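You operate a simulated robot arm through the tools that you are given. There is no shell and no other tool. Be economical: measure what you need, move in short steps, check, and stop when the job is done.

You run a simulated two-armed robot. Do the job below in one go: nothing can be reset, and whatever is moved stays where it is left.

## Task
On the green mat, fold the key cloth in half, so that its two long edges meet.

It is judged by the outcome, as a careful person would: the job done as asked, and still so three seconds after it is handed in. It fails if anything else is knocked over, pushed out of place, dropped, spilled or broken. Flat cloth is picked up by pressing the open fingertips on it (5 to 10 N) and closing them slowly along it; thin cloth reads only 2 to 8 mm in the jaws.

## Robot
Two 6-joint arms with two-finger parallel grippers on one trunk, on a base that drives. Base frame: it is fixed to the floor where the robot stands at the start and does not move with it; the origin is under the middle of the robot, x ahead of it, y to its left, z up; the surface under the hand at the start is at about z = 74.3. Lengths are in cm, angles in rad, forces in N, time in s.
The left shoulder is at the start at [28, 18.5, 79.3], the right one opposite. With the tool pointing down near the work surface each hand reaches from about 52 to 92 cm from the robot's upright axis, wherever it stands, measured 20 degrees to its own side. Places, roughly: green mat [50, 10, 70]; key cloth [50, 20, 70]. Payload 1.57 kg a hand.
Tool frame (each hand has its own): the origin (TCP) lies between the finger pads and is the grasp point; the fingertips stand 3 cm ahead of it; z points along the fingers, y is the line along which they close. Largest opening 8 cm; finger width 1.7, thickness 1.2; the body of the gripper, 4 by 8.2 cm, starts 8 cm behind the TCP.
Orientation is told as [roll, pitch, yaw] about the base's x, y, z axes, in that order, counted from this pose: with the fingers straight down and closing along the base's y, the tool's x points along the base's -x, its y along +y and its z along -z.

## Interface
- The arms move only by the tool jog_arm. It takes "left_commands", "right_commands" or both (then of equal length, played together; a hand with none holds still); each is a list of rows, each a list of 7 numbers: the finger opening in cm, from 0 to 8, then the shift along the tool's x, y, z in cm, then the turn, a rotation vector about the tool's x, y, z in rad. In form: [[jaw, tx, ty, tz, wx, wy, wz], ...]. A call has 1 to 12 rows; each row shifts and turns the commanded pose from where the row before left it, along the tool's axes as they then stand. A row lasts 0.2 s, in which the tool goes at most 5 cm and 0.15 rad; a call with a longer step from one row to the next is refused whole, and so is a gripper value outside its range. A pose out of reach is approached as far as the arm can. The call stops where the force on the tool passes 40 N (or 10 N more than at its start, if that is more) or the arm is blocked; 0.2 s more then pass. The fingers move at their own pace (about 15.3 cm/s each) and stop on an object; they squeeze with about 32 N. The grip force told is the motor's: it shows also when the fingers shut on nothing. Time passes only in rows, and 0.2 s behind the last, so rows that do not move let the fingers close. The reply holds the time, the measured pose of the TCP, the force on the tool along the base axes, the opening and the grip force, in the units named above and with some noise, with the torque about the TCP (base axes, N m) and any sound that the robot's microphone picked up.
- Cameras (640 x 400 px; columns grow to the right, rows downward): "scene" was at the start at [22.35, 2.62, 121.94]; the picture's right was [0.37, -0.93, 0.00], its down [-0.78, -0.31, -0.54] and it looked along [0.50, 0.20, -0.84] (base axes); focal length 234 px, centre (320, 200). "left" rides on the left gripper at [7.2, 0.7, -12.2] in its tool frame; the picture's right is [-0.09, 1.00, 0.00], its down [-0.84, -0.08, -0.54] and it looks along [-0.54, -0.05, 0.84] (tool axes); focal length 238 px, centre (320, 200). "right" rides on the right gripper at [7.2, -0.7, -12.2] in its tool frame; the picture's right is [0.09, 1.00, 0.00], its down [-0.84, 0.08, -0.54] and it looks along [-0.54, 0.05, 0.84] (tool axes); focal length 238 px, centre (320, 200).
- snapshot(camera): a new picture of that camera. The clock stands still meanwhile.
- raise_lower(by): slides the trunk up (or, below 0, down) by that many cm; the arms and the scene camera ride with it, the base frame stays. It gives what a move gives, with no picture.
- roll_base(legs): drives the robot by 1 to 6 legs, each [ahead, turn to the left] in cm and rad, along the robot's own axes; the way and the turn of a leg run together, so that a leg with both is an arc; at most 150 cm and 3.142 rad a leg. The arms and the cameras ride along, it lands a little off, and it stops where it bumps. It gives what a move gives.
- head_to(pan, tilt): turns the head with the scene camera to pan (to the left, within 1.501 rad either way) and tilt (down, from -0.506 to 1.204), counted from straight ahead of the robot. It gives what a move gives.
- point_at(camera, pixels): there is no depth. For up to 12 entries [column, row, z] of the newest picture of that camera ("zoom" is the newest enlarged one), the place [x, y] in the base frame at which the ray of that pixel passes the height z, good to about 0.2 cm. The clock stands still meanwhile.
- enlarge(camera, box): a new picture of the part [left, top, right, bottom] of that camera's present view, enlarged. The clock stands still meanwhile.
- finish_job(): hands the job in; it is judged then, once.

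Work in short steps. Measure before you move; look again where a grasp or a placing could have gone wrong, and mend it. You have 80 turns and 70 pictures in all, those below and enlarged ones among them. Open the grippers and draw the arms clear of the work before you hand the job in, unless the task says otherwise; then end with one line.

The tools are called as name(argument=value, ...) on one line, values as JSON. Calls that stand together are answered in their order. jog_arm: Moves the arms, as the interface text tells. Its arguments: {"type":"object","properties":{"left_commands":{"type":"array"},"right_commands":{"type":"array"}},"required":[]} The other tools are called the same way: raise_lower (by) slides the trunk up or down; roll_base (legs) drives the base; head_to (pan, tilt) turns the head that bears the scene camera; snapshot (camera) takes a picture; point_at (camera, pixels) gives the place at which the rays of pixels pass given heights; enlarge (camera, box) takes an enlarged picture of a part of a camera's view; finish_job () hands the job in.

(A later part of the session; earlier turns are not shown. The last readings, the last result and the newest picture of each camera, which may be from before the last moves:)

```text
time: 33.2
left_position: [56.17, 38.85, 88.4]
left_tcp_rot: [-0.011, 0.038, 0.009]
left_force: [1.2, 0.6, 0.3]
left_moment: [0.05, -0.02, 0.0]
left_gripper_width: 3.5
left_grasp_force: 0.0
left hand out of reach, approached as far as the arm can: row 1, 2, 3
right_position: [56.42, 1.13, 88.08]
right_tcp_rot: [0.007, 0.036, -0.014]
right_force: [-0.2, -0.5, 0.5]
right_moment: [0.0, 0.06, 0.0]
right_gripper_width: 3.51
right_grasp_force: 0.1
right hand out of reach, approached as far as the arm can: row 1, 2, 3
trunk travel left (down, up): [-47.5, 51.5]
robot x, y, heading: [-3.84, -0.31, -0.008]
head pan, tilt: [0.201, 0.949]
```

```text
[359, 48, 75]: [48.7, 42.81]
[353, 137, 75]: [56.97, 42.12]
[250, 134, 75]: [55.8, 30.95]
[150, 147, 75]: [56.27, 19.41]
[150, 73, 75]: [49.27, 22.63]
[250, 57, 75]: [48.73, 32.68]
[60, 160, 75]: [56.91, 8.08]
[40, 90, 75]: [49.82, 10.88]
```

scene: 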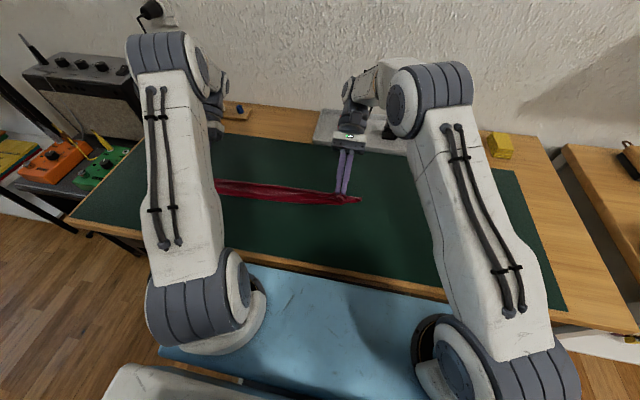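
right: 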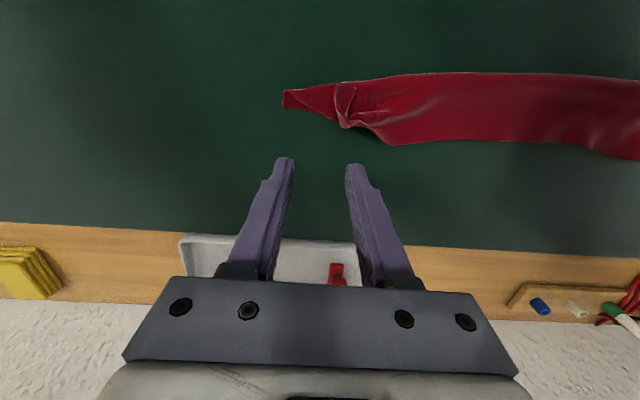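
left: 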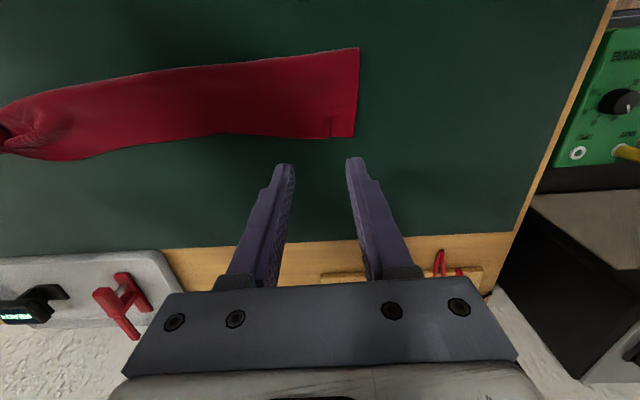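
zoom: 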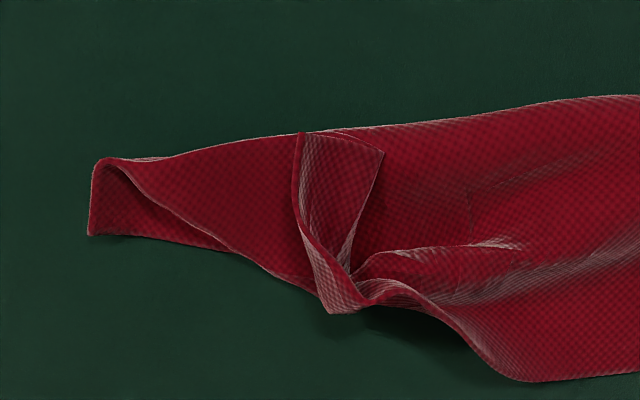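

The cloth has shifted a few cm away; I enlarge the left end to see whether the layers line up there.

enlarge(camera="left", box=[200, 30, 400, 155])

enlarge(camera="left", box=[0, 50, 200, 175])

```text
3.20 times, centred on (300, 92) of left
```

zoom: 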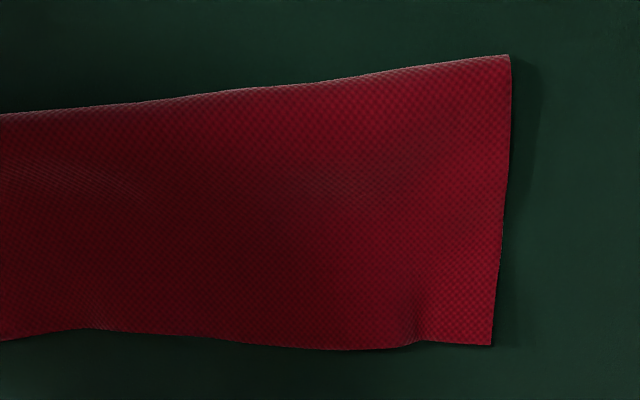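

```text
3.20 times, centred on (100, 112) of left
```

zoom: 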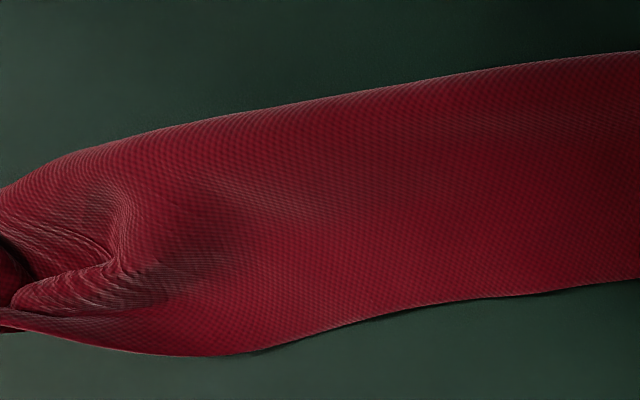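

I'll re-grip the upright fin at the right end (around pixel (343,108) of the right view) to lift and re-lay that corner; I locate it first.

point_at(camera="right", pixels=[[342, 118, 75.5], [345, 100, 76], [334, 84, 76], [356, 88, 76], [340, 127, 75]])

```text
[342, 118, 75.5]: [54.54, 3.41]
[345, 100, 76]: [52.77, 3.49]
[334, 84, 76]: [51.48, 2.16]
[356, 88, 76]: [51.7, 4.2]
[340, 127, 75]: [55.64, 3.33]
```

I bring the right hand upright over the fin, jaws 4 cm, tips just above the cloth.

jog_arm(right_commands=[[4, 0, 0, 0, 0, -0.036, 0], [4, 0.7, 0.8, 3, 0, 0, 0], [4, 0.7, 0.8, 3, 0, 0, 0], [4, 0.7, 0.7, 3, 0, 0, 0], [4, 0, 0, 0.7, 0, 0, 0], [4, 0, 0, 0, 0, 0, 0]])

snapshot(camera="right")

```text
time: 34.6
left_position: [56.21, 38.77, 88.28]
left_tcp_rot: [-0.01, 0.04, 0.007]
left_force: [-0.6, -0.3, -0.6]
left_moment: [0.01, -0.03, -0.02]
left_gripper_width: 3.48
left_grasp_force: 0.0
right_position: [54.45, 3.46, 78.39]
right_tcp_rot: [0.004, 0.003, -0.014]
right_force: [-0.5, 0.1, 0.9]
right_moment: [-0.03, -0.02, -0.01]
right_gripper_width: 3.98
right_grasp_force: 0.1
trunk travel left (down, up): [-47.5, 51.5]
robot x, y, heading: [-4.04, -0.32, -0.008]
head pan, tilt: [0.201, 0.949]
```

```text
34 pictures are left
```

right: 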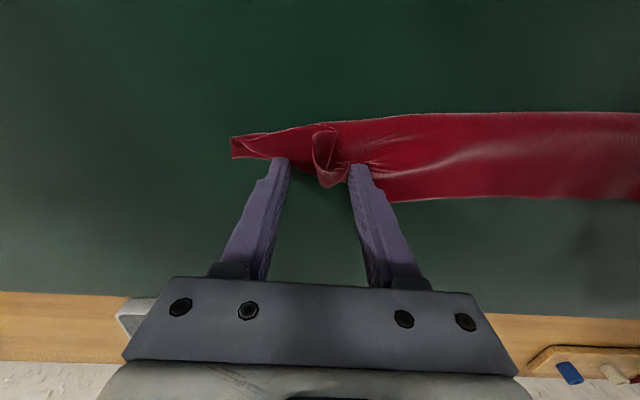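

The fin is between the fingers. I lower 0.3 cm, close slowly and lift 7 cm.

jog_arm(right_commands=[[4, 0, 0, 0.3, 0, 0, 0], [3, 0, 0, 0, 0, 0, 0], [2, 0, 0, 0, 0, 0, 0], [1, 0, 0, 0, 0, 0, 0], [0, 0, 0, 0, 0, 0, 0], [0, 0, 0, 0, 0, 0, 0], [0, 0, 0, -1, 0, 0, 0], [0, 0, 0, -1.5, 0, 0, 0], [0, 0, 0, -1.5, 0, 0, 0], [0, 0, 0, -1.5, 0, 0, 0], [0, 0, 0, -1.5, 0, 0, 0]])

snapshot(camera="right")

enlarge(camera="scene", box=[220, 110, 420, 235])

```text
time: 37.0
left_position: [56.15, 38.81, 88.48]
left_tcp_rot: [-0.01, 0.04, 0.008]
left_force: [-0.8, 0.1, -0.3]
left_moment: [-0.01, -0.03, -0.02]
left_gripper_width: 3.5
left_grasp_force: 0.1
right_position: [54.35, 3.65, 85.31]
right_tcp_rot: [0.004, 0.006, -0.016]
right_force: [0.2, -1.1, -0.4]
right_moment: [-0.03, -0.04, 0.0]
right_gripper_width: 0.26
right_grasp_force: 23.8
trunk travel left (down, up): [-47.5, 51.5]
robot x, y, heading: [-3.88, 0.01, -0.013]
head pan, tilt: [0.201, 0.949]
```

```text
33 pictures are left
```

right: 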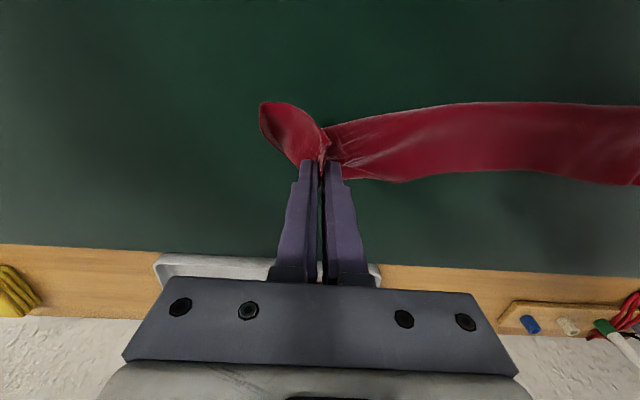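

```text
3.20 times, centred on (320, 172) of scene
```

zoom: 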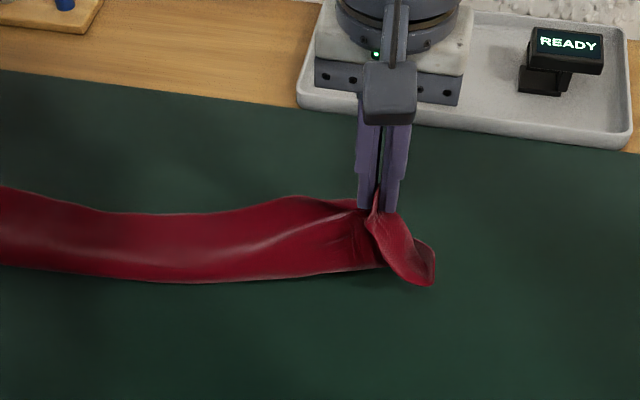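

Gripped and lifted. To undo the twist, I carry this edge back to the near side (unfolding the right end) and lay it down there.

jog_arm(right_commands=[[0, 1.5, -0.1, 0, 0, 0, 0], [0, 1.5, -0.1, 0, 0, 0, 0], [0, 1.5, -0.1, 0, 0, 0, 0], [0, 1.5, -0.1, 0.5, 0, 0, 0], [0, 1.5, -0.1, 0.9, 0, 0, 0], [0, 1.3, -0.1, 1.2, 0, 0, 0], [0, 1.2, -0.1, 1.5, 0, 0, 0], [0, 1.0, -0.1, 1.5, 0, 0, 0], [0, 0.9, -0.1, 1.0, 0, 0, 0], [0, 0, 0, 0, 0, 0, 0]])

snapshot(camera="right")

```text
time: 39.2
left_position: [56.08, 38.8, 88.33]
left_tcp_rot: [-0.01, 0.039, 0.009]
left_force: [-0.2, 0.3, 0.1]
left_moment: [-0.03, 0.0, 0.03]
left_gripper_width: 3.47
left_grasp_force: 0.2
right_position: [42.24, 2.85, 78.6]
right_tcp_rot: [0.006, 0.002, -0.015]
right_force: [0.2, -0.7, 0.9]
right_moment: [-0.02, -0.02, -0.01]
right_gripper_width: 0.28
right_grasp_force: 24.1
trunk travel left (down, up): [-47.5, 51.5]
robot x, y, heading: [-3.91, -0.09, -0.007]
head pan, tilt: [0.201, 0.949]
```

```text
31 pictures are left
```

right: 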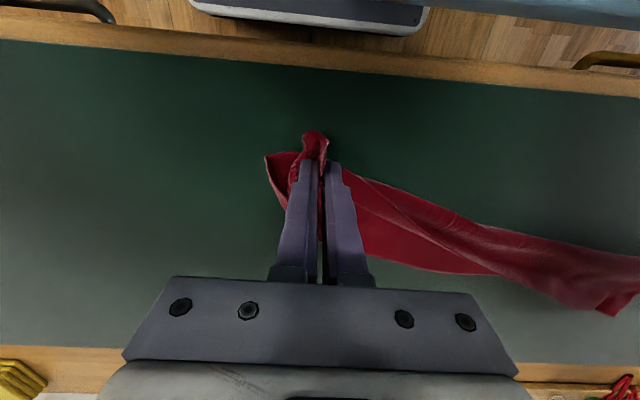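

The right end is unfolded. I open the fingers, rise straight up, and look.

jog_arm(right_commands=[[0, 0.4, 0, 0.6, 0, 0, 0], [1.5, 0, 0, 0, 0, 0, 0], [3, 0, 0, 0, 0, 0, 0], [4, 0, 0, 0, 0, 0, 0], [4, 0, 0, -2, 0, 0, 0], [4, 0, 0, -4, 0, 0, 0], [4, -3, 0, -4, 0, 0, 0], [4, -3, 0, -2, 0, 0, 0], [4, -3, 0, 0, 0, 0, 0]])

snapshot(camera="right")

```text
time: 41.2
left_position: [56.1, 38.77, 88.36]
left_tcp_rot: [-0.01, 0.042, 0.008]
left_force: [0.0, -0.3, 0.5]
left_moment: [0.0, -0.04, 0.02]
left_gripper_width: 3.52
left_grasp_force: 0.1
right_position: [51.25, 2.97, 90.12]
right_tcp_rot: [0.006, 0.003, -0.015]
right_force: [0.4, 1.5, -0.4]
right_moment: [0.02, 0.02, 0.01]
right_gripper_width: 4.04
right_grasp_force: 0.0
trunk travel left (down, up): [-47.5, 51.5]
robot x, y, heading: [-4.02, -0.32, -0.007]
head pan, tilt: [0.201, 0.949]
```

```text
30 pictures are left
```

right: 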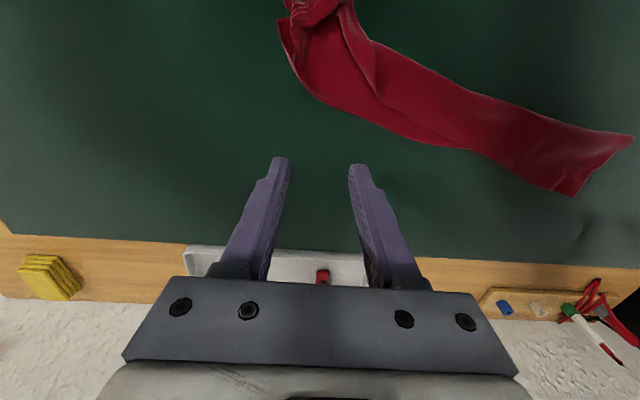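

The whole cloth swung with it. I look at it from the head camera.

enlarge(camera="scene", box=[160, 130, 400, 280])

```text
2.67 times, centred on (280, 205) of scene
```

zoom: 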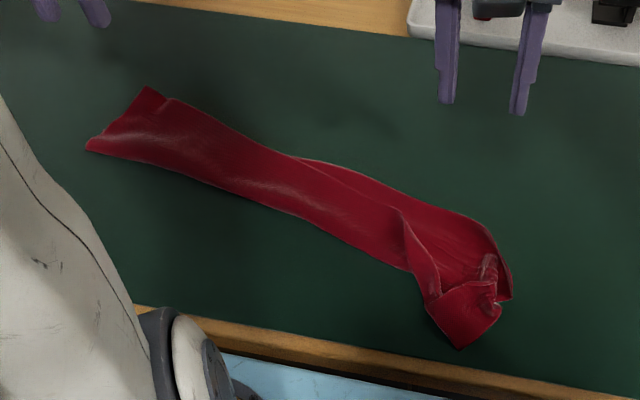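

I get the coordinates of the features in this enlarged view, and a closer enlargement of the messy end.

point_at(camera="zoom", pixels=[[462, 348, 75], [500, 300, 75], [490, 262, 75], [430, 300, 75], [405, 212, 75], [490, 235, 75], [300, 160, 75], [300, 215, 75], [85, 145, 75], [147, 87, 75]])

enlarge(camera="scene", box=[290, 195, 370, 265])

```text
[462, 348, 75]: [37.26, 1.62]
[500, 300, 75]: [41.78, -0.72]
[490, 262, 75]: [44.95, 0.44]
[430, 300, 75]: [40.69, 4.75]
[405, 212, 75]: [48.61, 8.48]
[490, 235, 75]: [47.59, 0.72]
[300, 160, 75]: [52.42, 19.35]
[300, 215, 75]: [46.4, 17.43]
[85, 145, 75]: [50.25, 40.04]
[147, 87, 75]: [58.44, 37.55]
```

```text
5.71 times, centred on (330, 230) of scene
```

zoom: 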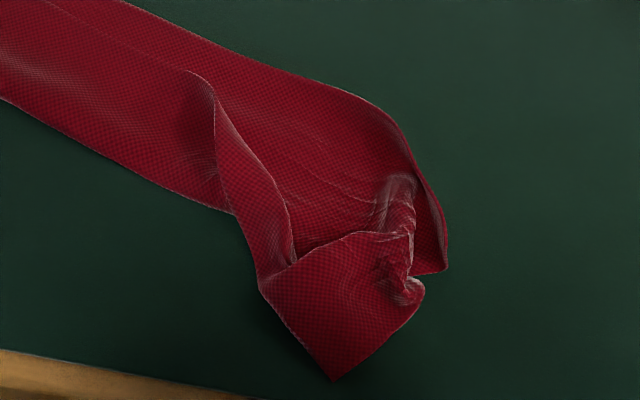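

The tip at (37.3, 1.6) seems to be the near-right corner. I move the right hand over it to pinch just inside the tip.

jog_arm(right_commands=[[3, 3, -0.3, 2, 0, 0, 0], [3, 3, -0.3, 2, 0, 0, 0], [3, 3, -0.3, 3, 0, 0, 0], [3, 3.3, -0.2, 3, 0, 0, 0], [3, 0, 0, 1.5, 0, 0, 0], [3, 0, 0, 0.6, 0, 0, 0], [3, 0, 0, 0, 0, 0, 0]])

snapshot(camera="right")

```text
time: 42.8
left_position: [56.05, 38.77, 88.38]
left_tcp_rot: [-0.012, 0.039, 0.009]
left_force: [0.2, 0.1, 0.8]
left_moment: [0.06, 0.01, 0.0]
left_gripper_width: 3.49
left_grasp_force: 0.1
right_position: [38.61, 1.94, 77.73]
right_tcp_rot: [0.005, 0.001, -0.013]
right_force: [0.5, 0.1, 0.0]
right_moment: [-0.01, 0.02, -0.02]
right_gripper_width: 2.98
right_grasp_force: 0.0
trunk travel left (down, up): [-47.5, 51.5]
robot x, y, heading: [-4.09, -0.24, -0.011]
head pan, tilt: [0.201, 0.949]
```

```text
27 pictures are left
```

right: 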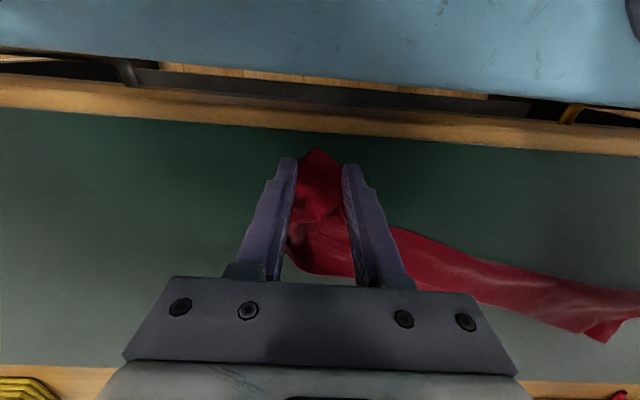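

The tip sits between the fingers. I lower to light contact and close slowly, then lift.

jog_arm(right_commands=[[3, 0, 0, 0.2, 0, 0, 0], [2.4, 0, 0, 0, 0, 0, 0], [1.8, 0, 0, 0, 0, 0, 0], [1.2, 0, 0, 0, 0, 0, 0], [0.6, 0, 0, 0, 0, 0, 0], [0, 0, 0, 0, 0, 0, 0], [0, 0, 0, 0, 0, 0, 0], [0, 0, 0, -1.5, 0, 0, 0], [0, 0, 0, -2, 0, 0, 0], [0, 0, 0, -2, 0, 0, 0], [0, 0, 0, -2, 0, 0, 0], [0, 0, 0, -2, 0, 0, 0]])

enlarge(camera="scene", box=[220, 130, 420, 255])

```text
time: 45.4
left_position: [56.07, 38.77, 88.4]
left_tcp_rot: [-0.01, 0.041, 0.008]
left_force: [-0.1, 0.5, 0.2]
left_moment: [-0.01, -0.01, -0.01]
left_gripper_width: 3.51
left_grasp_force: 0.2
right_position: [38.63, 1.74, 86.96]
right_tcp_rot: [0.004, 0.004, -0.014]
right_force: [0.2, 0.2, 0.1]
right_moment: [0.01, 0.02, -0.01]
right_gripper_width: 0.0
right_grasp_force: 21.3
trunk travel left (down, up): [-47.5, 51.5]
robot x, y, heading: [-3.88, -0.2, -0.009]
head pan, tilt: [0.201, 0.949]
```

```text
3.20 times, centred on (320, 192) of scene
```

zoom: 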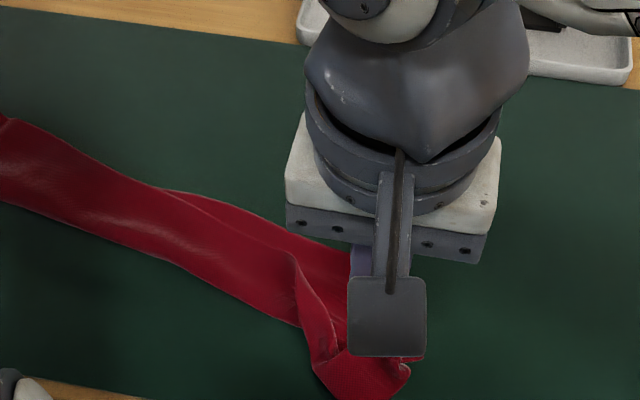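

Missed (0 mm). I go back down with fingers open and press to about 10–15 N.

jog_arm(right_commands=[[3, 0, 0, 3, 0, 0, 0], [3, 0, 0, 3, 0, 0, 0], [3, 0, 0, 2.5, 0, 0, 0], [3, 0, 0, 1.0, 0, 0, 0], [3, 0, 0, 0.12, 0, 0, 0], [3, 0, 0, 0, 0, 0, 0]])

```text
time: 46.8
left_position: [56.0, 38.88, 88.31]
left_tcp_rot: [-0.009, 0.041, 0.008]
left_force: [0.2, 1.2, -0.2]
left_moment: [-0.02, -0.01, 0.01]
left_gripper_width: 3.5
left_grasp_force: 0.1
right_position: [38.61, 1.67, 77.78]
right_tcp_rot: [0.005, 0.002, -0.013]
right_force: [0.7, 0.4, 0.1]
right_moment: [-0.03, 0.02, 0.01]
right_gripper_width: 3.02
right_grasp_force: 0.1
trunk travel left (down, up): [-47.5, 51.5]
robot x, y, heading: [-3.81, -0.29, -0.005]
head pan, tilt: [0.201, 0.949]
```

jog_arm(right_commands=[[3, 0, 0, 0.25, 0, 0, 0], [3, 0, 0, 0, 0, 0, 0]])

```text
time: 47.4
left_position: [56.11, 38.83, 88.44]
left_tcp_rot: [-0.009, 0.039, 0.009]
left_force: [-0.3, -0.5, -0.1]
left_moment: [0.01, 0.02, -0.03]
left_gripper_width: 3.52
left_grasp_force: 0.1
right_position: [38.67, 1.86, 77.46]
right_tcp_rot: [0.006, -0.001, -0.013]
right_force: [1.0, -5.0, 20.4]
right_moment: [-0.25, -0.15, -0.05]
right_gripper_width: 3.01
right_grasp_force: 0.0
trunk travel left (down, up): [-47.5, 51.5]
robot x, y, heading: [-3.71, 0.01, -0.008]
head pan, tilt: [0.201, 0.949]
```

Now 20 N, which worked before. I close slowly and lift.

jog_arm(right_commands=[[2.5, 0, 0, 0, 0, 0, 0], [2, 0, 0, 0, 0, 0, 0], [1.5, 0, 0, 0, 0, 0, 0], [1, 0, 0, 0, 0, 0, 0], [0.5, 0, 0, 0, 0, 0, 0], [0, 0, 0, 0, 0, 0, 0], [0, 0, 0, 0, 0, 0, 0], [0, 0, 0, -1.5, 0, 0, 0], [0, 0, 0, -2, 0, 0, 0], [0, 0, 0, -2, 0, 0, 0], [0, 0, 0, -2, 0, 0, 0], [0, 0, 0, -2, 0, 0, 0]])

snapshot(camera="right")

```text
time: 50.0
left_position: [56.12, 38.82, 88.29]
left_tcp_rot: [-0.011, 0.04, 0.01]
left_force: [0.7, 0.4, 0.1]
left_moment: [0.02, 0.03, 0.03]
left_gripper_width: 3.5
left_grasp_force: 0.1
right_position: [38.52, 1.68, 86.86]
right_tcp_rot: [0.002, 0.003, -0.013]
right_force: [-0.6, 0.7, 0.2]
right_moment: [-0.01, 0.0, 0.03]
right_gripper_width: 0.21
right_grasp_force: 23.9
trunk travel left (down, up): [-47.5, 51.5]
robot x, y, heading: [-3.97, -0.15, -0.011]
head pan, tilt: [0.201, 0.949]
```

```text
25 pictures are left
```

right: 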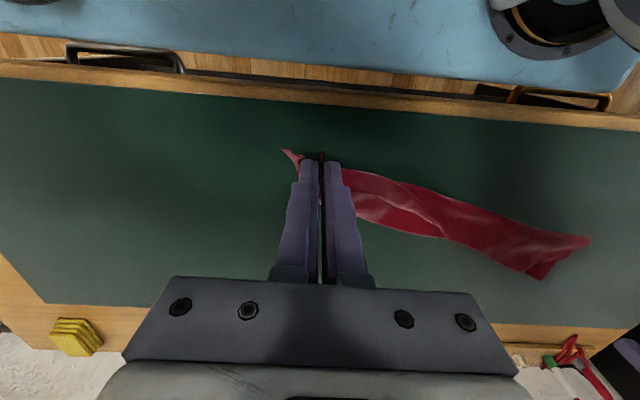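

Held (2.1 mm). I lift it higher so the twisted end can hang out straight, and look.

jog_arm(right_commands=[[0, -1, -0.5, -3, 0, 0, 0], [0, -1, -0.5, -3, 0, 0, 0], [0, -1, -0.5, -3, 0, 0, 0], [0, -1, -0.5, -3, 0, 0, 0], [0, -1, -0.5, -3, 0, 0, 0], [0, -1, -0.5, -3, 0, 0, 0], [0, 0, 0, 0, 0, 0, 0], [0, 0, 0, 0, 0, 0, 0]])

snapshot(camera="scene")

snapshot(camera="left")

```text
time: 51.8
left_position: [56.14, 38.77, 88.49]
left_tcp_rot: [-0.012, 0.04, 0.008]
left_force: [0.6, 0.0, 0.3]
left_moment: [0.02, 0.0, -0.01]
left_gripper_width: 3.5
left_grasp_force: 0.1
right_position: [44.68, -1.5, 104.65]
right_tcp_rot: [0.005, 0.003, -0.013]
right_force: [0.0, 0.1, -0.1]
right_moment: [0.01, 0.02, 0.0]
right_gripper_width: 0.21
right_grasp_force: 24.4
trunk travel left (down, up): [-47.5, 51.5]
robot x, y, heading: [-4.04, -0.68, -0.01]
head pan, tilt: [0.201, 0.949]
```

```text
24 pictures are left
```

scene: 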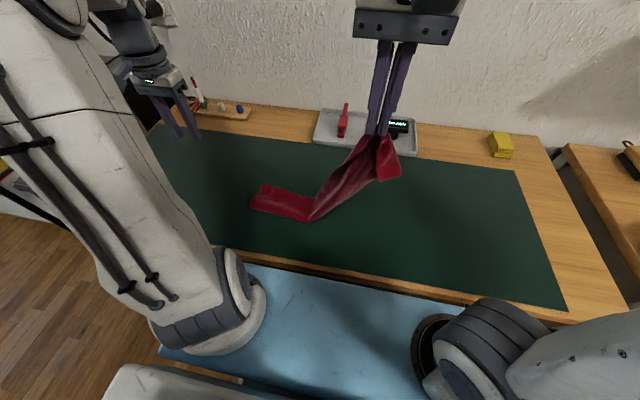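

```text
23 pictures are left
```

left: 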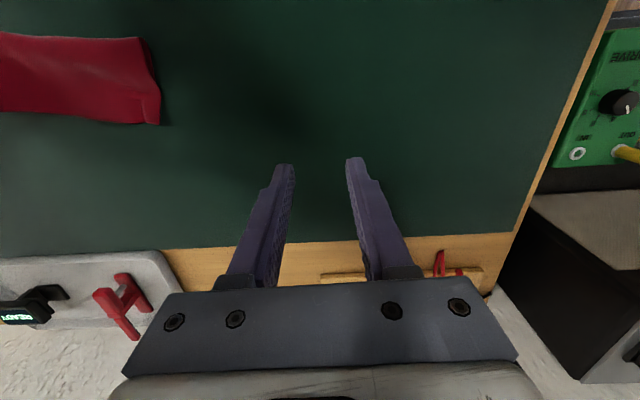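

The rest slid along and still hangs folded. I lay it down while pulling to the right, to draw the strip straight along y.

jog_arm(right_commands=[[0, -0.48, -1.68, 2.3, 0, 0, 0], [0, -0.48, -1.68, 2.3, 0, 0, 0], [0, -0.48, -1.68, 2.3, 0, 0, 0], [0, -0.48, -1.68, 2.3, 0, 0, 0], [0, -0.48, -1.68, 2.3, 0, 0, 0], [0, -0.48, -1.68, 2.3, 0, 0, 0], [0, -0.48, -1.68, 2.3, 0, 0, 0], [0, -0.48, -1.68, 2.3, 0, 0, 0], [0, -0.48, -1.68, 2.3, 0, 0, 0], [0, -0.48, -1.68, 2.3, 0, 0, 0], [0, -0.48, -1.68, 2.3, 0, 0, 0], [0, 0, -1, 0.8, 0, 0, 0]])

snapshot(camera="scene")

snapshot(camera="right")

```text
time: 54.4
left_position: [56.14, 38.85, 88.31]
left_tcp_rot: [-0.01, 0.042, 0.01]
left_force: [0.0, 0.0, 0.2]
left_moment: [-0.02, 0.06, -0.03]
left_gripper_width: 3.5
left_grasp_force: 0.0
right_position: [49.54, -20.67, 78.64]
right_tcp_rot: [0.006, 0.001, -0.016]
right_force: [-0.3, -0.4, 0.9]
right_moment: [0.02, -0.03, -0.02]
right_gripper_width: 0.25
right_grasp_force: 23.6
trunk travel left (down, up): [-47.5, 51.5]
robot x, y, heading: [-3.66, -0.53, -0.007]
head pan, tilt: [0.201, 0.949]
```

```text
22 pictures are left
```

scene: 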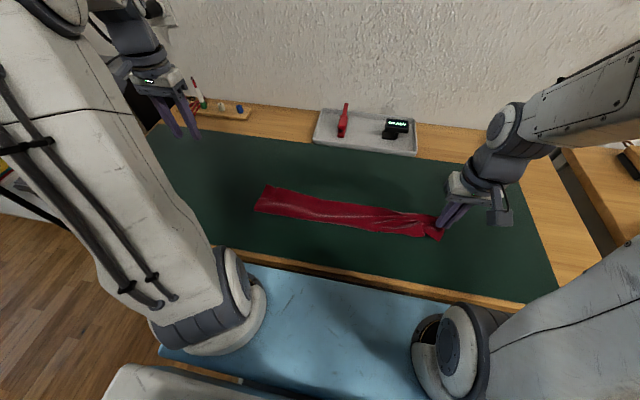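

```text
21 pictures are left
```

right: 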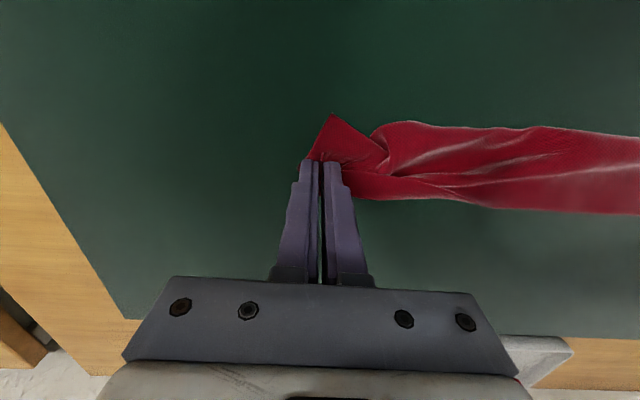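

The strip is straight now. I release with a wide opening, rise straight up and inspect the right end.

jog_arm(right_commands=[[0, 0, 0, 0.4, 0, 0, 0], [2, 0, 0, 0, 0, 0, 0], [5, 0, 0, 0, 0, 0, 0], [5, 0, 0, -0.5, 0, 0, 0], [5, 0, 0, -1.5, 0, 0, 0], [5, 0, 0, -4, 0, 0, 0], [5, -2.5, 0, -3, 0, 0, 0], [5, -2.5, 0, -3, 0, 0, 0]])

enlarge(camera="right", box=[200, 0, 520, 200])

enlarge(camera="scene", box=[240, 150, 460, 270])

```text
time: 56.2
left_position: [56.0, 38.8, 88.28]
left_tcp_rot: [-0.01, 0.041, 0.009]
left_force: [-0.3, -0.1, 0.2]
left_moment: [-0.01, -0.03, -0.04]
left_gripper_width: 3.52
left_grasp_force: 0.1
right_position: [54.66, -21.04, 90.08]
right_tcp_rot: [0.005, 0.002, -0.015]
right_force: [-0.4, -0.5, -0.1]
right_moment: [0.02, 0.0, 0.01]
right_gripper_width: 4.99
right_grasp_force: 0.0
trunk travel left (down, up): [-47.5, 51.5]
robot x, y, heading: [-3.73, -0.1, -0.014]
head pan, tilt: [0.201, 0.949]
```

```text
2.00 times, centred on (360, 100) of right
```

zoom: 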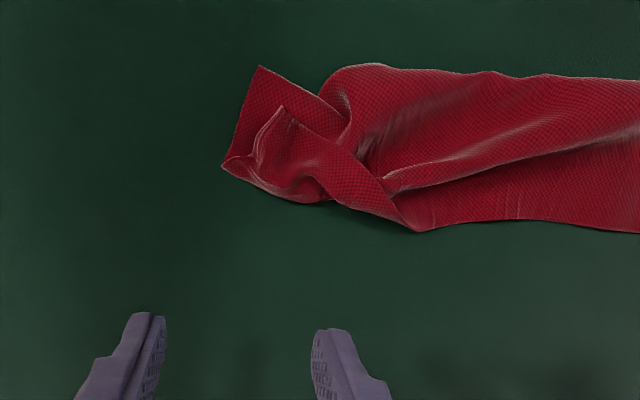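

```text
2.91 times, centred on (350, 210) of scene
```

zoom: 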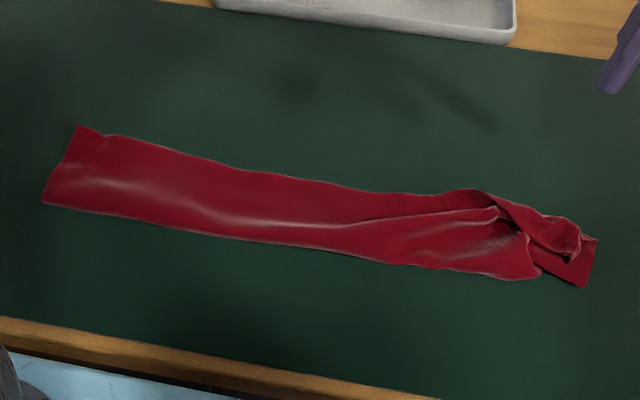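

The right end is half-twisted. I'll pick up the clean corner at (583,286) of the enlarged scene view and hang the whole cloth from it so it untwists. I locate that corner.

point_at(camera="zoom", pixels=[[583, 286, 74.6], [575, 270, 74.6], [597, 240, 74.6], [535, 268, 74.6], [540, 278, 75], [78, 127, 75], [42, 203, 75]])

```text
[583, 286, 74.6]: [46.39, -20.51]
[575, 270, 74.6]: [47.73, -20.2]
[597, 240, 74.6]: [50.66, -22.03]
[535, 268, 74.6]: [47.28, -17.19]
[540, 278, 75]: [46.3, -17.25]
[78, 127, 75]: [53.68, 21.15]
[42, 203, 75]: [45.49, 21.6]
```

I move the right hand onto that corner, TCP (47.5, −19.7).

jog_arm(right_commands=[[2.8, 2.4, 0.45, 3, 0, 0, 0], [2.8, 2.4, 0.45, 3, 0, 0, 0], [2.8, 2.36, 0.44, 3, 0, 0, 0], [2.8, 0, 0, 3, 0, 0, 0], [2.8, 0, 0, 0.5, 0, 0, 0], [2.8, 0, 0, 0.1, 0, 0, 0], [2.8, 0, 0, 0, 0, 0, 0]])

```text
time: 57.8
left_position: [56.16, 38.69, 88.45]
left_tcp_rot: [-0.011, 0.039, 0.008]
left_force: [-0.3, -0.2, -0.7]
left_moment: [0.01, -0.01, 0.03]
left_gripper_width: 3.5
left_grasp_force: 0.0
right_position: [47.55, -19.51, 77.46]
right_tcp_rot: [0.006, 0.0, -0.013]
right_force: [2.8, 1.2, 11.6]
right_moment: [0.18, -0.11, -0.04]
right_gripper_width: 2.82
right_grasp_force: 0.1
trunk travel left (down, up): [-47.5, 51.5]
robot x, y, heading: [-3.88, -0.4, -0.013]
head pan, tilt: [0.201, 0.949]
```

Contact at 12 N; I add a touch, close slowly and lift a little.

jog_arm(right_commands=[[2.8, 0, 0, 0.06, 0, 0, 0], [2.4, 0, 0, 0, 0, 0, 0], [2, 0, 0, 0, 0, 0, 0], [1.6, 0, 0, 0, 0, 0, 0], [1.2, 0, 0, 0, 0, 0, 0], [0.8, 0, 0, 0, 0, 0, 0], [0.4, 0, 0, 0, 0, 0, 0], [0, 0, 0, 0, 0, 0, 0], [0, 0, 0, 0, 0, 0, 0], [0, 0, 0, -1.5, 0, 0, 0], [0, 0, 0, -1.5, 0, 0, 0]])

```text
time: 60.2
left_position: [56.04, 38.84, 88.42]
left_tcp_rot: [-0.009, 0.04, 0.007]
left_force: [0.4, -0.3, -0.6]
left_moment: [0.02, 0.02, -0.02]
left_gripper_width: 3.48
left_grasp_force: 0.2
right_position: [47.43, -19.59, 80.47]
right_tcp_rot: [0.005, 0.006, -0.014]
right_force: [-0.2, 0.1, 1.2]
right_moment: [0.01, 0.0, -0.01]
right_gripper_width: 0.24
right_grasp_force: 23.6
trunk travel left (down, up): [-47.5, 51.5]
robot x, y, heading: [-3.83, -0.37, -0.016]
head pan, tilt: [0.201, 0.949]
```

Held (2.4 mm). I raise it while moving to mid-mat, then raise the trunk so the whole cloth hangs free.

jog_arm(right_commands=[[0, -0.35, 1.2, -2, 0, 0, 0], [0, -0.35, 1.2, -2, 0, 0, 0], [0, -0.35, 1.2, -2, 0, 0, 0], [0, -0.35, 1.2, -2, 0, 0, 0], [0, -0.35, 1.2, -2, 0, 0, 0], [0, -0.35, 1.2, -2, 0, 0, 0], [0, -0.35, 1.2, -2, 0, 0, 0], [0, -0.35, 1.2, -2, 0, 0, 0], [0, -0.35, 1.2, -2, 0, 0, 0], [0, -0.35, 1.2, -2, 0, 0, 0], [0, -0.35, 1.2, -2, 0, 0, 0]])

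raise_lower(by=26)

snapshot(camera="scene")

```text
time: 62.6
left_position: [56.14, 38.7, 88.41]
left_tcp_rot: [-0.01, 0.041, 0.008]
left_force: [0.5, 0.8, 0.5]
left_moment: [0.03, 0.06, 0.0]
left_gripper_width: 3.48
left_grasp_force: 0.1
right_position: [51.67, -6.41, 102.37]
right_tcp_rot: [0.006, 0.003, -0.013]
right_force: [0.5, -0.6, -0.5]
right_moment: [-0.04, -0.01, -0.02]
right_gripper_width: 0.24
right_grasp_force: 23.6
trunk travel left (down, up): [-47.5, 51.5]
robot x, y, heading: [-4.03, -0.57, -0.01]
head pan, tilt: [0.201, 0.949]
```

```text
time: 65.2
left_position: [56.09, 38.77, 114.3]
left_tcp_rot: [-0.011, 0.039, 0.01]
left_force: [0.5, 0.9, -0.8]
left_moment: [-0.02, -0.02, -0.02]
left_gripper_width: 3.51
left_grasp_force: 0.1
right_position: [51.7, -6.47, 128.39]
right_tcp_rot: [0.004, 0.002, -0.015]
right_force: [-0.5, -0.1, -0.2]
right_moment: [0.02, -0.01, 0.03]
right_gripper_width: 0.22
right_grasp_force: 23.9
trunk travel left (down, up): [-73.5, 25.5]
robot x, y, heading: [-3.86, -0.63, -0.006]
head pan, tilt: [0.201, 0.949]
```

```text
18 pictures are left
```

scene: 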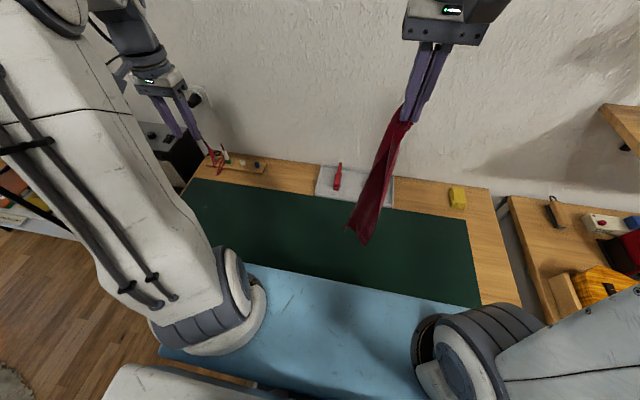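

The cloth hangs free and untwisted. I swing it over to y≈15 and let it settle before laying it down toward the right.

jog_arm(right_commands=[[0, 0.2, 2, 0, 0, 0, 0], [0, 0.2, 2.2, 0, 0, 0, 0], [0, 0.2, 2.2, 0, 0, 0, 0], [0, 0.2, 2.2, 0, 0, 0, 0], [0, 0.2, 2.2, 0, 0, 0, 0], [0, 0.2, 2.2, 0, 0, 0, 0], [0, 0.2, 2.2, 0, 0, 0, 0], [0, 0.2, 2.2, 0, 0, 0, 0], [0, 0.2, 2.2, 0, 0, 0, 0], [0, 0.2, 1.2, 0, 0, 0, 0]])

jog_arm(right_commands=[[0, 0, 0, 0, 0, 0, 0], [0, 0, 0, 0, 0, 0, 0], [0, 0, 0, 0, 0, 0, 0], [0, 0, 0, 0, 0, 0, 0], [0, 0, 0, 0, 0, 0, 0], [0, 0, 0, 0.8, 0, 0, 0], [0, 0, 0, 1, 0, 0, 0], [0, 0, 0, 1, 0, 0, 0], [0, 0, -0.3, 1, 0, 0, 0], [0, 0, -0.8, 1, 0, 0, 0], [0, 0, -1, 1, 0, 0, 0], [0, 0, -1, 1, 0, 0, 0]])

snapshot(camera="scene")

```text
time: 67.5
left_position: [56.07, 38.77, 114.31]
left_tcp_rot: [-0.011, 0.041, 0.01]
left_force: [-0.6, -1.1, -0.3]
left_moment: [0.0, -0.01, -0.02]
left_gripper_width: 3.5
left_grasp_force: 0.1
right_position: [49.91, 14.41, 128.56]
right_tcp_rot: [0.004, 0.002, -0.013]
right_force: [-0.4, -0.5, -0.8]
right_moment: [-0.04, -0.04, -0.02]
right_gripper_width: 0.23
right_grasp_force: 23.7
trunk travel left (down, up): [-73.5, 25.5]
robot x, y, heading: [-4.07, -0.47, -0.01]
head pan, tilt: [0.201, 0.949]
```

```text
time: 70.0
left_position: [56.09, 38.76, 114.37]
left_tcp_rot: [-0.01, 0.041, 0.009]
left_force: [0.4, 0.0, -0.5]
left_moment: [0.03, -0.02, -0.01]
left_gripper_width: 3.5
left_grasp_force: 0.0
right_position: [49.96, 11.19, 121.7]
right_tcp_rot: [0.005, 0.003, -0.014]
right_force: [-0.3, 0.6, 0.3]
right_moment: [-0.03, 0.0, 0.0]
right_gripper_width: 0.24
right_grasp_force: 23.9
trunk travel left (down, up): [-73.5, 25.5]
robot x, y, heading: [-3.56, -0.44, -0.004]
head pan, tilt: [0.201, 0.949]
```

```text
17 pictures are left
```

scene: 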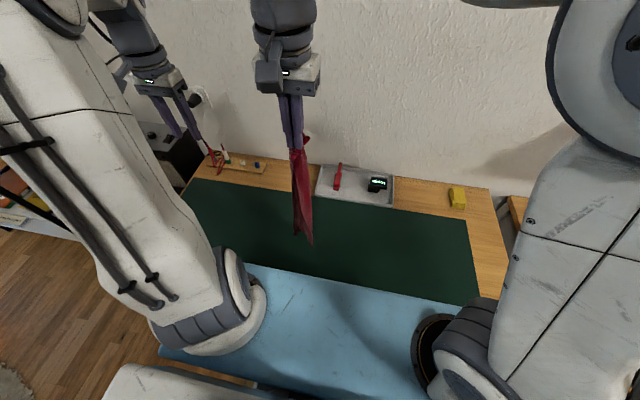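

It is about to touch the mat. I lay it down along a diagonal toward −y in two calls.

jog_arm(right_commands=[[0, 0, -1.6, 1.79, 0, 0, 0], [0, 0, -1.6, 1.79, 0, 0, 0], [0, 0, -1.6, 1.79, 0, 0, 0], [0, 0, -1.6, 1.79, 0, 0, 0], [0, 0, -1.6, 1.79, 0, 0, 0], [0, 0, -1.6, 1.79, 0, 0, 0], [0, 0, -1.6, 1.79, 0, 0, 0], [0, 0, -1.6, 1.79, 0, 0, 0], [0, 0, -1.6, 1.79, 0, 0, 0], [0, 0, -1.6, 1.79, 0, 0, 0], [0, 0, -1.6, 1.79, 0, 0, 0], [0, 0, -1.6, 1.79, 0, 0, 0]])

jog_arm(right_commands=[[0, 0, -1.6, 1.79, 0, 0, 0], [0, 0, -1.6, 1.79, 0, 0, 0], [0, 0, -1.6, 1.79, 0, 0, 0], [0, 0, -1.6, 1.79, 0, 0, 0], [0, 0, -1.6, 1.79, 0, 0, 0], [0, 0, -1.6, 1.79, 0, 0, 0], [0, 0, -1.6, 1.79, 0, 0, 0], [0, 0, -1.6, 1.79, 0, 0, 0], [0, 0, -1.6, 1.79, 0, 0, 0], [0, 0, -1.6, 1.79, 0, 0, 0], [0, 0, -1.6, 1.79, 0, 0, 0], [0, 0, -1.6, 1.6, 0, 0, 0]])

snapshot(camera="scene")

```text
time: 72.7
left_position: [55.92, 38.78, 114.34]
left_tcp_rot: [-0.01, 0.04, 0.009]
left_force: [0.3, 0.2, 0.2]
left_moment: [-0.01, -0.01, -0.01]
left_gripper_width: 3.52
left_grasp_force: 0.0
right_position: [49.61, -7.91, 100.1]
right_tcp_rot: [0.005, 0.002, -0.014]
right_force: [0.8, -0.5, -0.6]
right_moment: [-0.01, 0.0, -0.02]
right_gripper_width: 0.26
right_grasp_force: 23.2
trunk travel left (down, up): [-73.5, 25.5]
robot x, y, heading: [-3.78, -0.54, -0.016]
head pan, tilt: [0.201, 0.949]
```

```text
time: 75.2
left_position: [56.15, 38.76, 114.4]
left_tcp_rot: [-0.01, 0.041, 0.009]
left_force: [-1.0, 0.7, 0.8]
left_moment: [-0.01, 0.01, 0.01]
left_gripper_width: 3.52
left_grasp_force: 0.1
right_position: [49.13, -27.03, 78.62]
right_tcp_rot: [0.005, 0.002, -0.015]
right_force: [-0.1, -0.2, -0.1]
right_moment: [0.01, -0.02, -0.01]
right_gripper_width: 0.25
right_grasp_force: 23.8
trunk travel left (down, up): [-73.5, 25.5]
robot x, y, heading: [-3.85, -0.32, -0.007]
head pan, tilt: [0.201, 0.949]
```

```text
16 pictures are left
```

scene: 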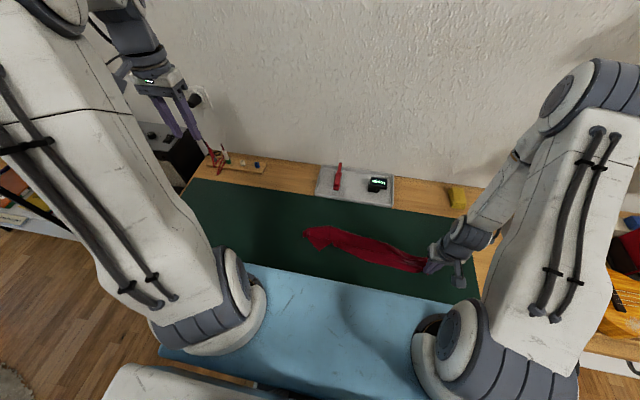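

Laid down. I release wide and rise straight up, then look closely.

jog_arm(right_commands=[[0, 0, -0.5, 0.4, 0, 0, 0], [2, 0, 0, 0, 0, 0, 0], [5, 0, 0, 0, 0, 0, 0], [5, 0, 0, -0.5, 0, 0, 0], [5, 0, 0, -1.5, 0, 0, 0], [5, 0, 0, -4, 0, 0, 0], [5, -2.5, 0, -4, 0, 0, 0], [5, -4, 0, -2, 0, 0, 0], [5, -4, 0, 0, 0, 0, 0]])

enlarge(camera="scene", box=[280, 200, 460, 300])

```text
time: 77.2
left_position: [56.14, 38.82, 114.33]
left_tcp_rot: [-0.011, 0.04, 0.008]
left_force: [0.2, 0.4, -0.1]
left_moment: [-0.01, 0.0, -0.03]
left_gripper_width: 3.5
left_grasp_force: 0.0
right_position: [59.84, -27.85, 90.45]
right_tcp_rot: [0.004, 0.002, -0.014]
right_force: [-0.3, 0.0, 0.3]
right_moment: [-0.01, 0.03, -0.03]
right_gripper_width: 4.99
right_grasp_force: 0.0
trunk travel left (down, up): [-73.5, 25.5]
robot x, y, heading: [-3.96, -0.42, -0.009]
head pan, tilt: [0.201, 0.949]
```

```text
3.56 times, centred on (370, 250) of scene
```

zoom: 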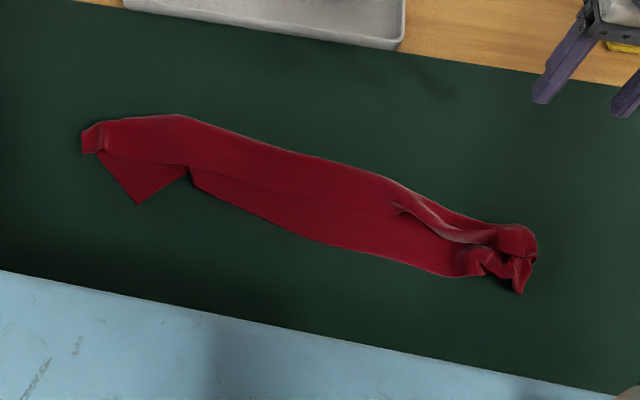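

Now it lies folded with the crease on the far side and the open edges on the near side, nearly aligned. I measure the features.

point_at(camera="zoom", pixels=[[82, 130, 74.8], [100, 155, 74.8], [140, 203, 74.6], [182, 115, 75], [190, 170, 74.8], [200, 190, 74.6], [300, 195, 74.8], [300, 150, 75], [300, 232, 74.6], [450, 275, 74.6], [520, 292, 74.8], [535, 235, 75.5]])

enlarge(camera="scene", box=[295, 220, 355, 260])

enlarge(camera="right", box=[230, 0, 550, 200])

```text
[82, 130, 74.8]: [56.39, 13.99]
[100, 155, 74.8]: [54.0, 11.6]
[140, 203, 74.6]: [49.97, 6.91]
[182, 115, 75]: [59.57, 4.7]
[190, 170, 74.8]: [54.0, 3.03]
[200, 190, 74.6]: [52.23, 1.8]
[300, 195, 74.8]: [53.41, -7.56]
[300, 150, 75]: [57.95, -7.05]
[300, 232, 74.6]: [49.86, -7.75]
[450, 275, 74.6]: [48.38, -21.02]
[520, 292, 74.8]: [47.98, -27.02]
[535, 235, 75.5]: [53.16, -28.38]
```

```text
10.00 times, centred on (325, 240) of scene
```

zoom: 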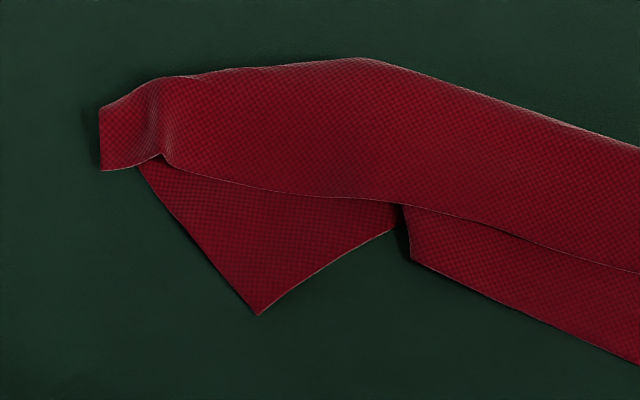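

```text
2.00 times, centred on (390, 100) of right
```

zoom: 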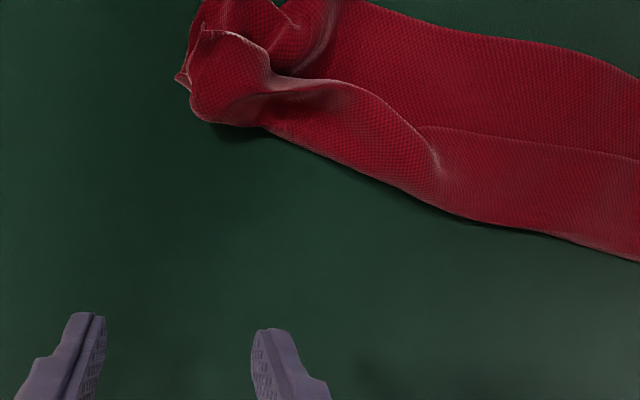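

The layers: crease far (x≈58), top edge x≈53.4, bottom edge x≈49.9, with a pleat at the left and a crumple at the right. I'll grip both near corners of the bottom layer, left (51,7) and right (48.9,−27.3), and pull them apart to straighten it. First I bring both hands above them.

jog_arm(left_commands=[[3, 0.455, -2.89, 2.94, 0, -0.04, 0], [3, 0.455, -2.89, 2.94, 0, 0, 0], [3, 0.455, -2.89, 2.94, 0, 0, 0], [3, 0.455, -2.89, 2.94, 0, 0, 0], [3, 0.455, -2.89, 2.94, 0, 0, 0], [3, 0.455, -2.89, 2.94, 0, 0, 0], [3, 0.455, -2.89, 2.94, 0, 0, 0], [3, 0.455, -2.89, 2.94, 0, 0, 0], [3, 0.455, -2.89, 2.94, 0, 0, 0], [3, 0.455, -2.89, 2.94, 0, 0, 0], [3, 0.455, -2.89, 2.94, 0, 0, 0], [3, 0, 0, 3, 0, 0, 0]], right_commands=[[4, 1.37, 0.07, 1, 0, 0, 0], [4, 1.37, 0.07, 1, 0, 0, 0], [4, 1.37, 0.07, 1, 0, 0, 0], [4, 1.37, 0.07, 1, 0, 0, 0], [4, 1.37, 0.07, 1, 0, 0, 0], [4, 1.37, 0.07, 1, 0, 0, 0], [4, 1.37, 0.07, 1, 0, 0, 0], [4, 1.37, 0.07, 1, 0, 0, 0], [4, 0, 0, 1, 0, 0, 0], [4, 0, 0, 1, 0, 0, 0], [4, 0, 0, 0.5, 0, 0, 0], [4, 0, 0, 0, 0, 0, 0]])

snapshot(camera="left")

snapshot(camera="right")

```text
time: 79.8
left_position: [51.76, 8.09, 81.67]
left_tcp_rot: [0.007, -0.004, 0.008]
left_force: [-1.0, 0.4, 0.9]
left_moment: [-0.02, -0.02, -0.03]
left_gripper_width: 3.02
left_grasp_force: 0.0
left hand out of reach, approached as far as the arm can: row 11, 12
right_position: [48.81, -26.78, 79.78]
right_tcp_rot: [0.005, 0.003, -0.013]
right_force: [0.0, 0.2, -0.7]
right_moment: [0.05, 0.0, 0.02]
right_gripper_width: 4.02
right_grasp_force: 0.0
trunk travel left (down, up): [-73.5, 25.5]
robot x, y, heading: [-3.68, -0.15, -0.009]
head pan, tilt: [0.201, 0.949]
```

```text
12 pictures are left
```

left: 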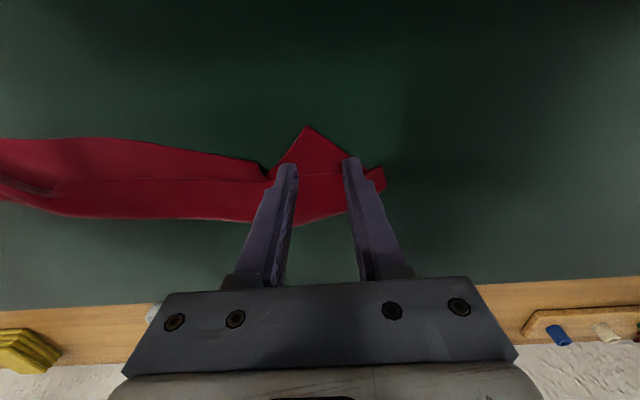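

```text
11 pictures are left
```

right: 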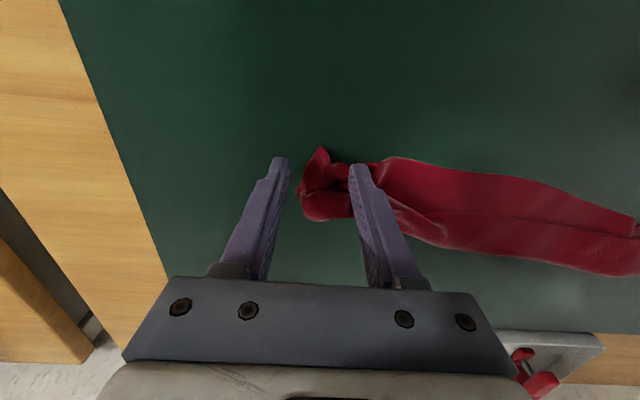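

The left needs the trunk lower. I refine the corner positions from these pictures before lowering.

point_at(camera="left", pixels=[[307, 127, 74.6], [355, 160, 74.6], [265, 172, 74.6], [385, 178, 75]])

point_at(camera="right", pixels=[[320, 147, 74.8], [302, 190, 75], [325, 178, 75], [320, 220, 75], [385, 160, 74.6], [350, 165, 74.8]])

jog_arm(left_commands=[[3, 0, 0, -4, 0, 0, 0], [3, 0, 0, -4, 0, 0, 0], [3, 0, 0, -4, 0, 0, 0], [3, 0, 0, -4, 0, 0, 0], [3, 0, 0, -4, 0, 0, 0], [3, 0, 0, -4, 0, 0, 0]], right_commands=[[4, 0, 0, -4.3, 0, 0, 0], [4, 0, 0, -4.3, 0, 0, 0], [4, 0, 0, -4.3, 0, 0, 0], [4, 0, 0, -4.3, 0, 0, 0], [4, 0, 0, -4.3, 0, 0, 0], [4, 0, 0, -4.3, 0, 0, 0]])

```text
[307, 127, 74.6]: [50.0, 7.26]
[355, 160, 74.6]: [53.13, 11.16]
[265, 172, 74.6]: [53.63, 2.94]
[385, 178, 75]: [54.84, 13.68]
```

```text
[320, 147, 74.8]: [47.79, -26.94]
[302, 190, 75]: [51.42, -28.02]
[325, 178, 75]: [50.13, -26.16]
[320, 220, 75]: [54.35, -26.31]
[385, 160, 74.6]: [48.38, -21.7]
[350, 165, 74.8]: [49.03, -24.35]
```

```text
time: 81.2
left_position: [51.57, 7.81, 104.36]
left_tcp_rot: [-0.01, 0.001, 0.009]
left_force: [0.8, 0.7, 0.0]
left_moment: [0.01, 0.0, 0.0]
left_gripper_width: 3.01
left_grasp_force: 0.1
left hand out of reach, approached as far as the arm can: row 1
right_position: [49.02, -27.02, 105.45]
right_tcp_rot: [0.006, 0.003, -0.014]
right_force: [-0.1, -0.1, -1.3]
right_moment: [0.01, -0.01, 0.0]
right_gripper_width: 3.98
right_grasp_force: 0.0
trunk travel left (down, up): [-73.5, 25.5]
robot x, y, heading: [-3.92, -0.29, -0.009]
head pan, tilt: [0.201, 0.949]
```

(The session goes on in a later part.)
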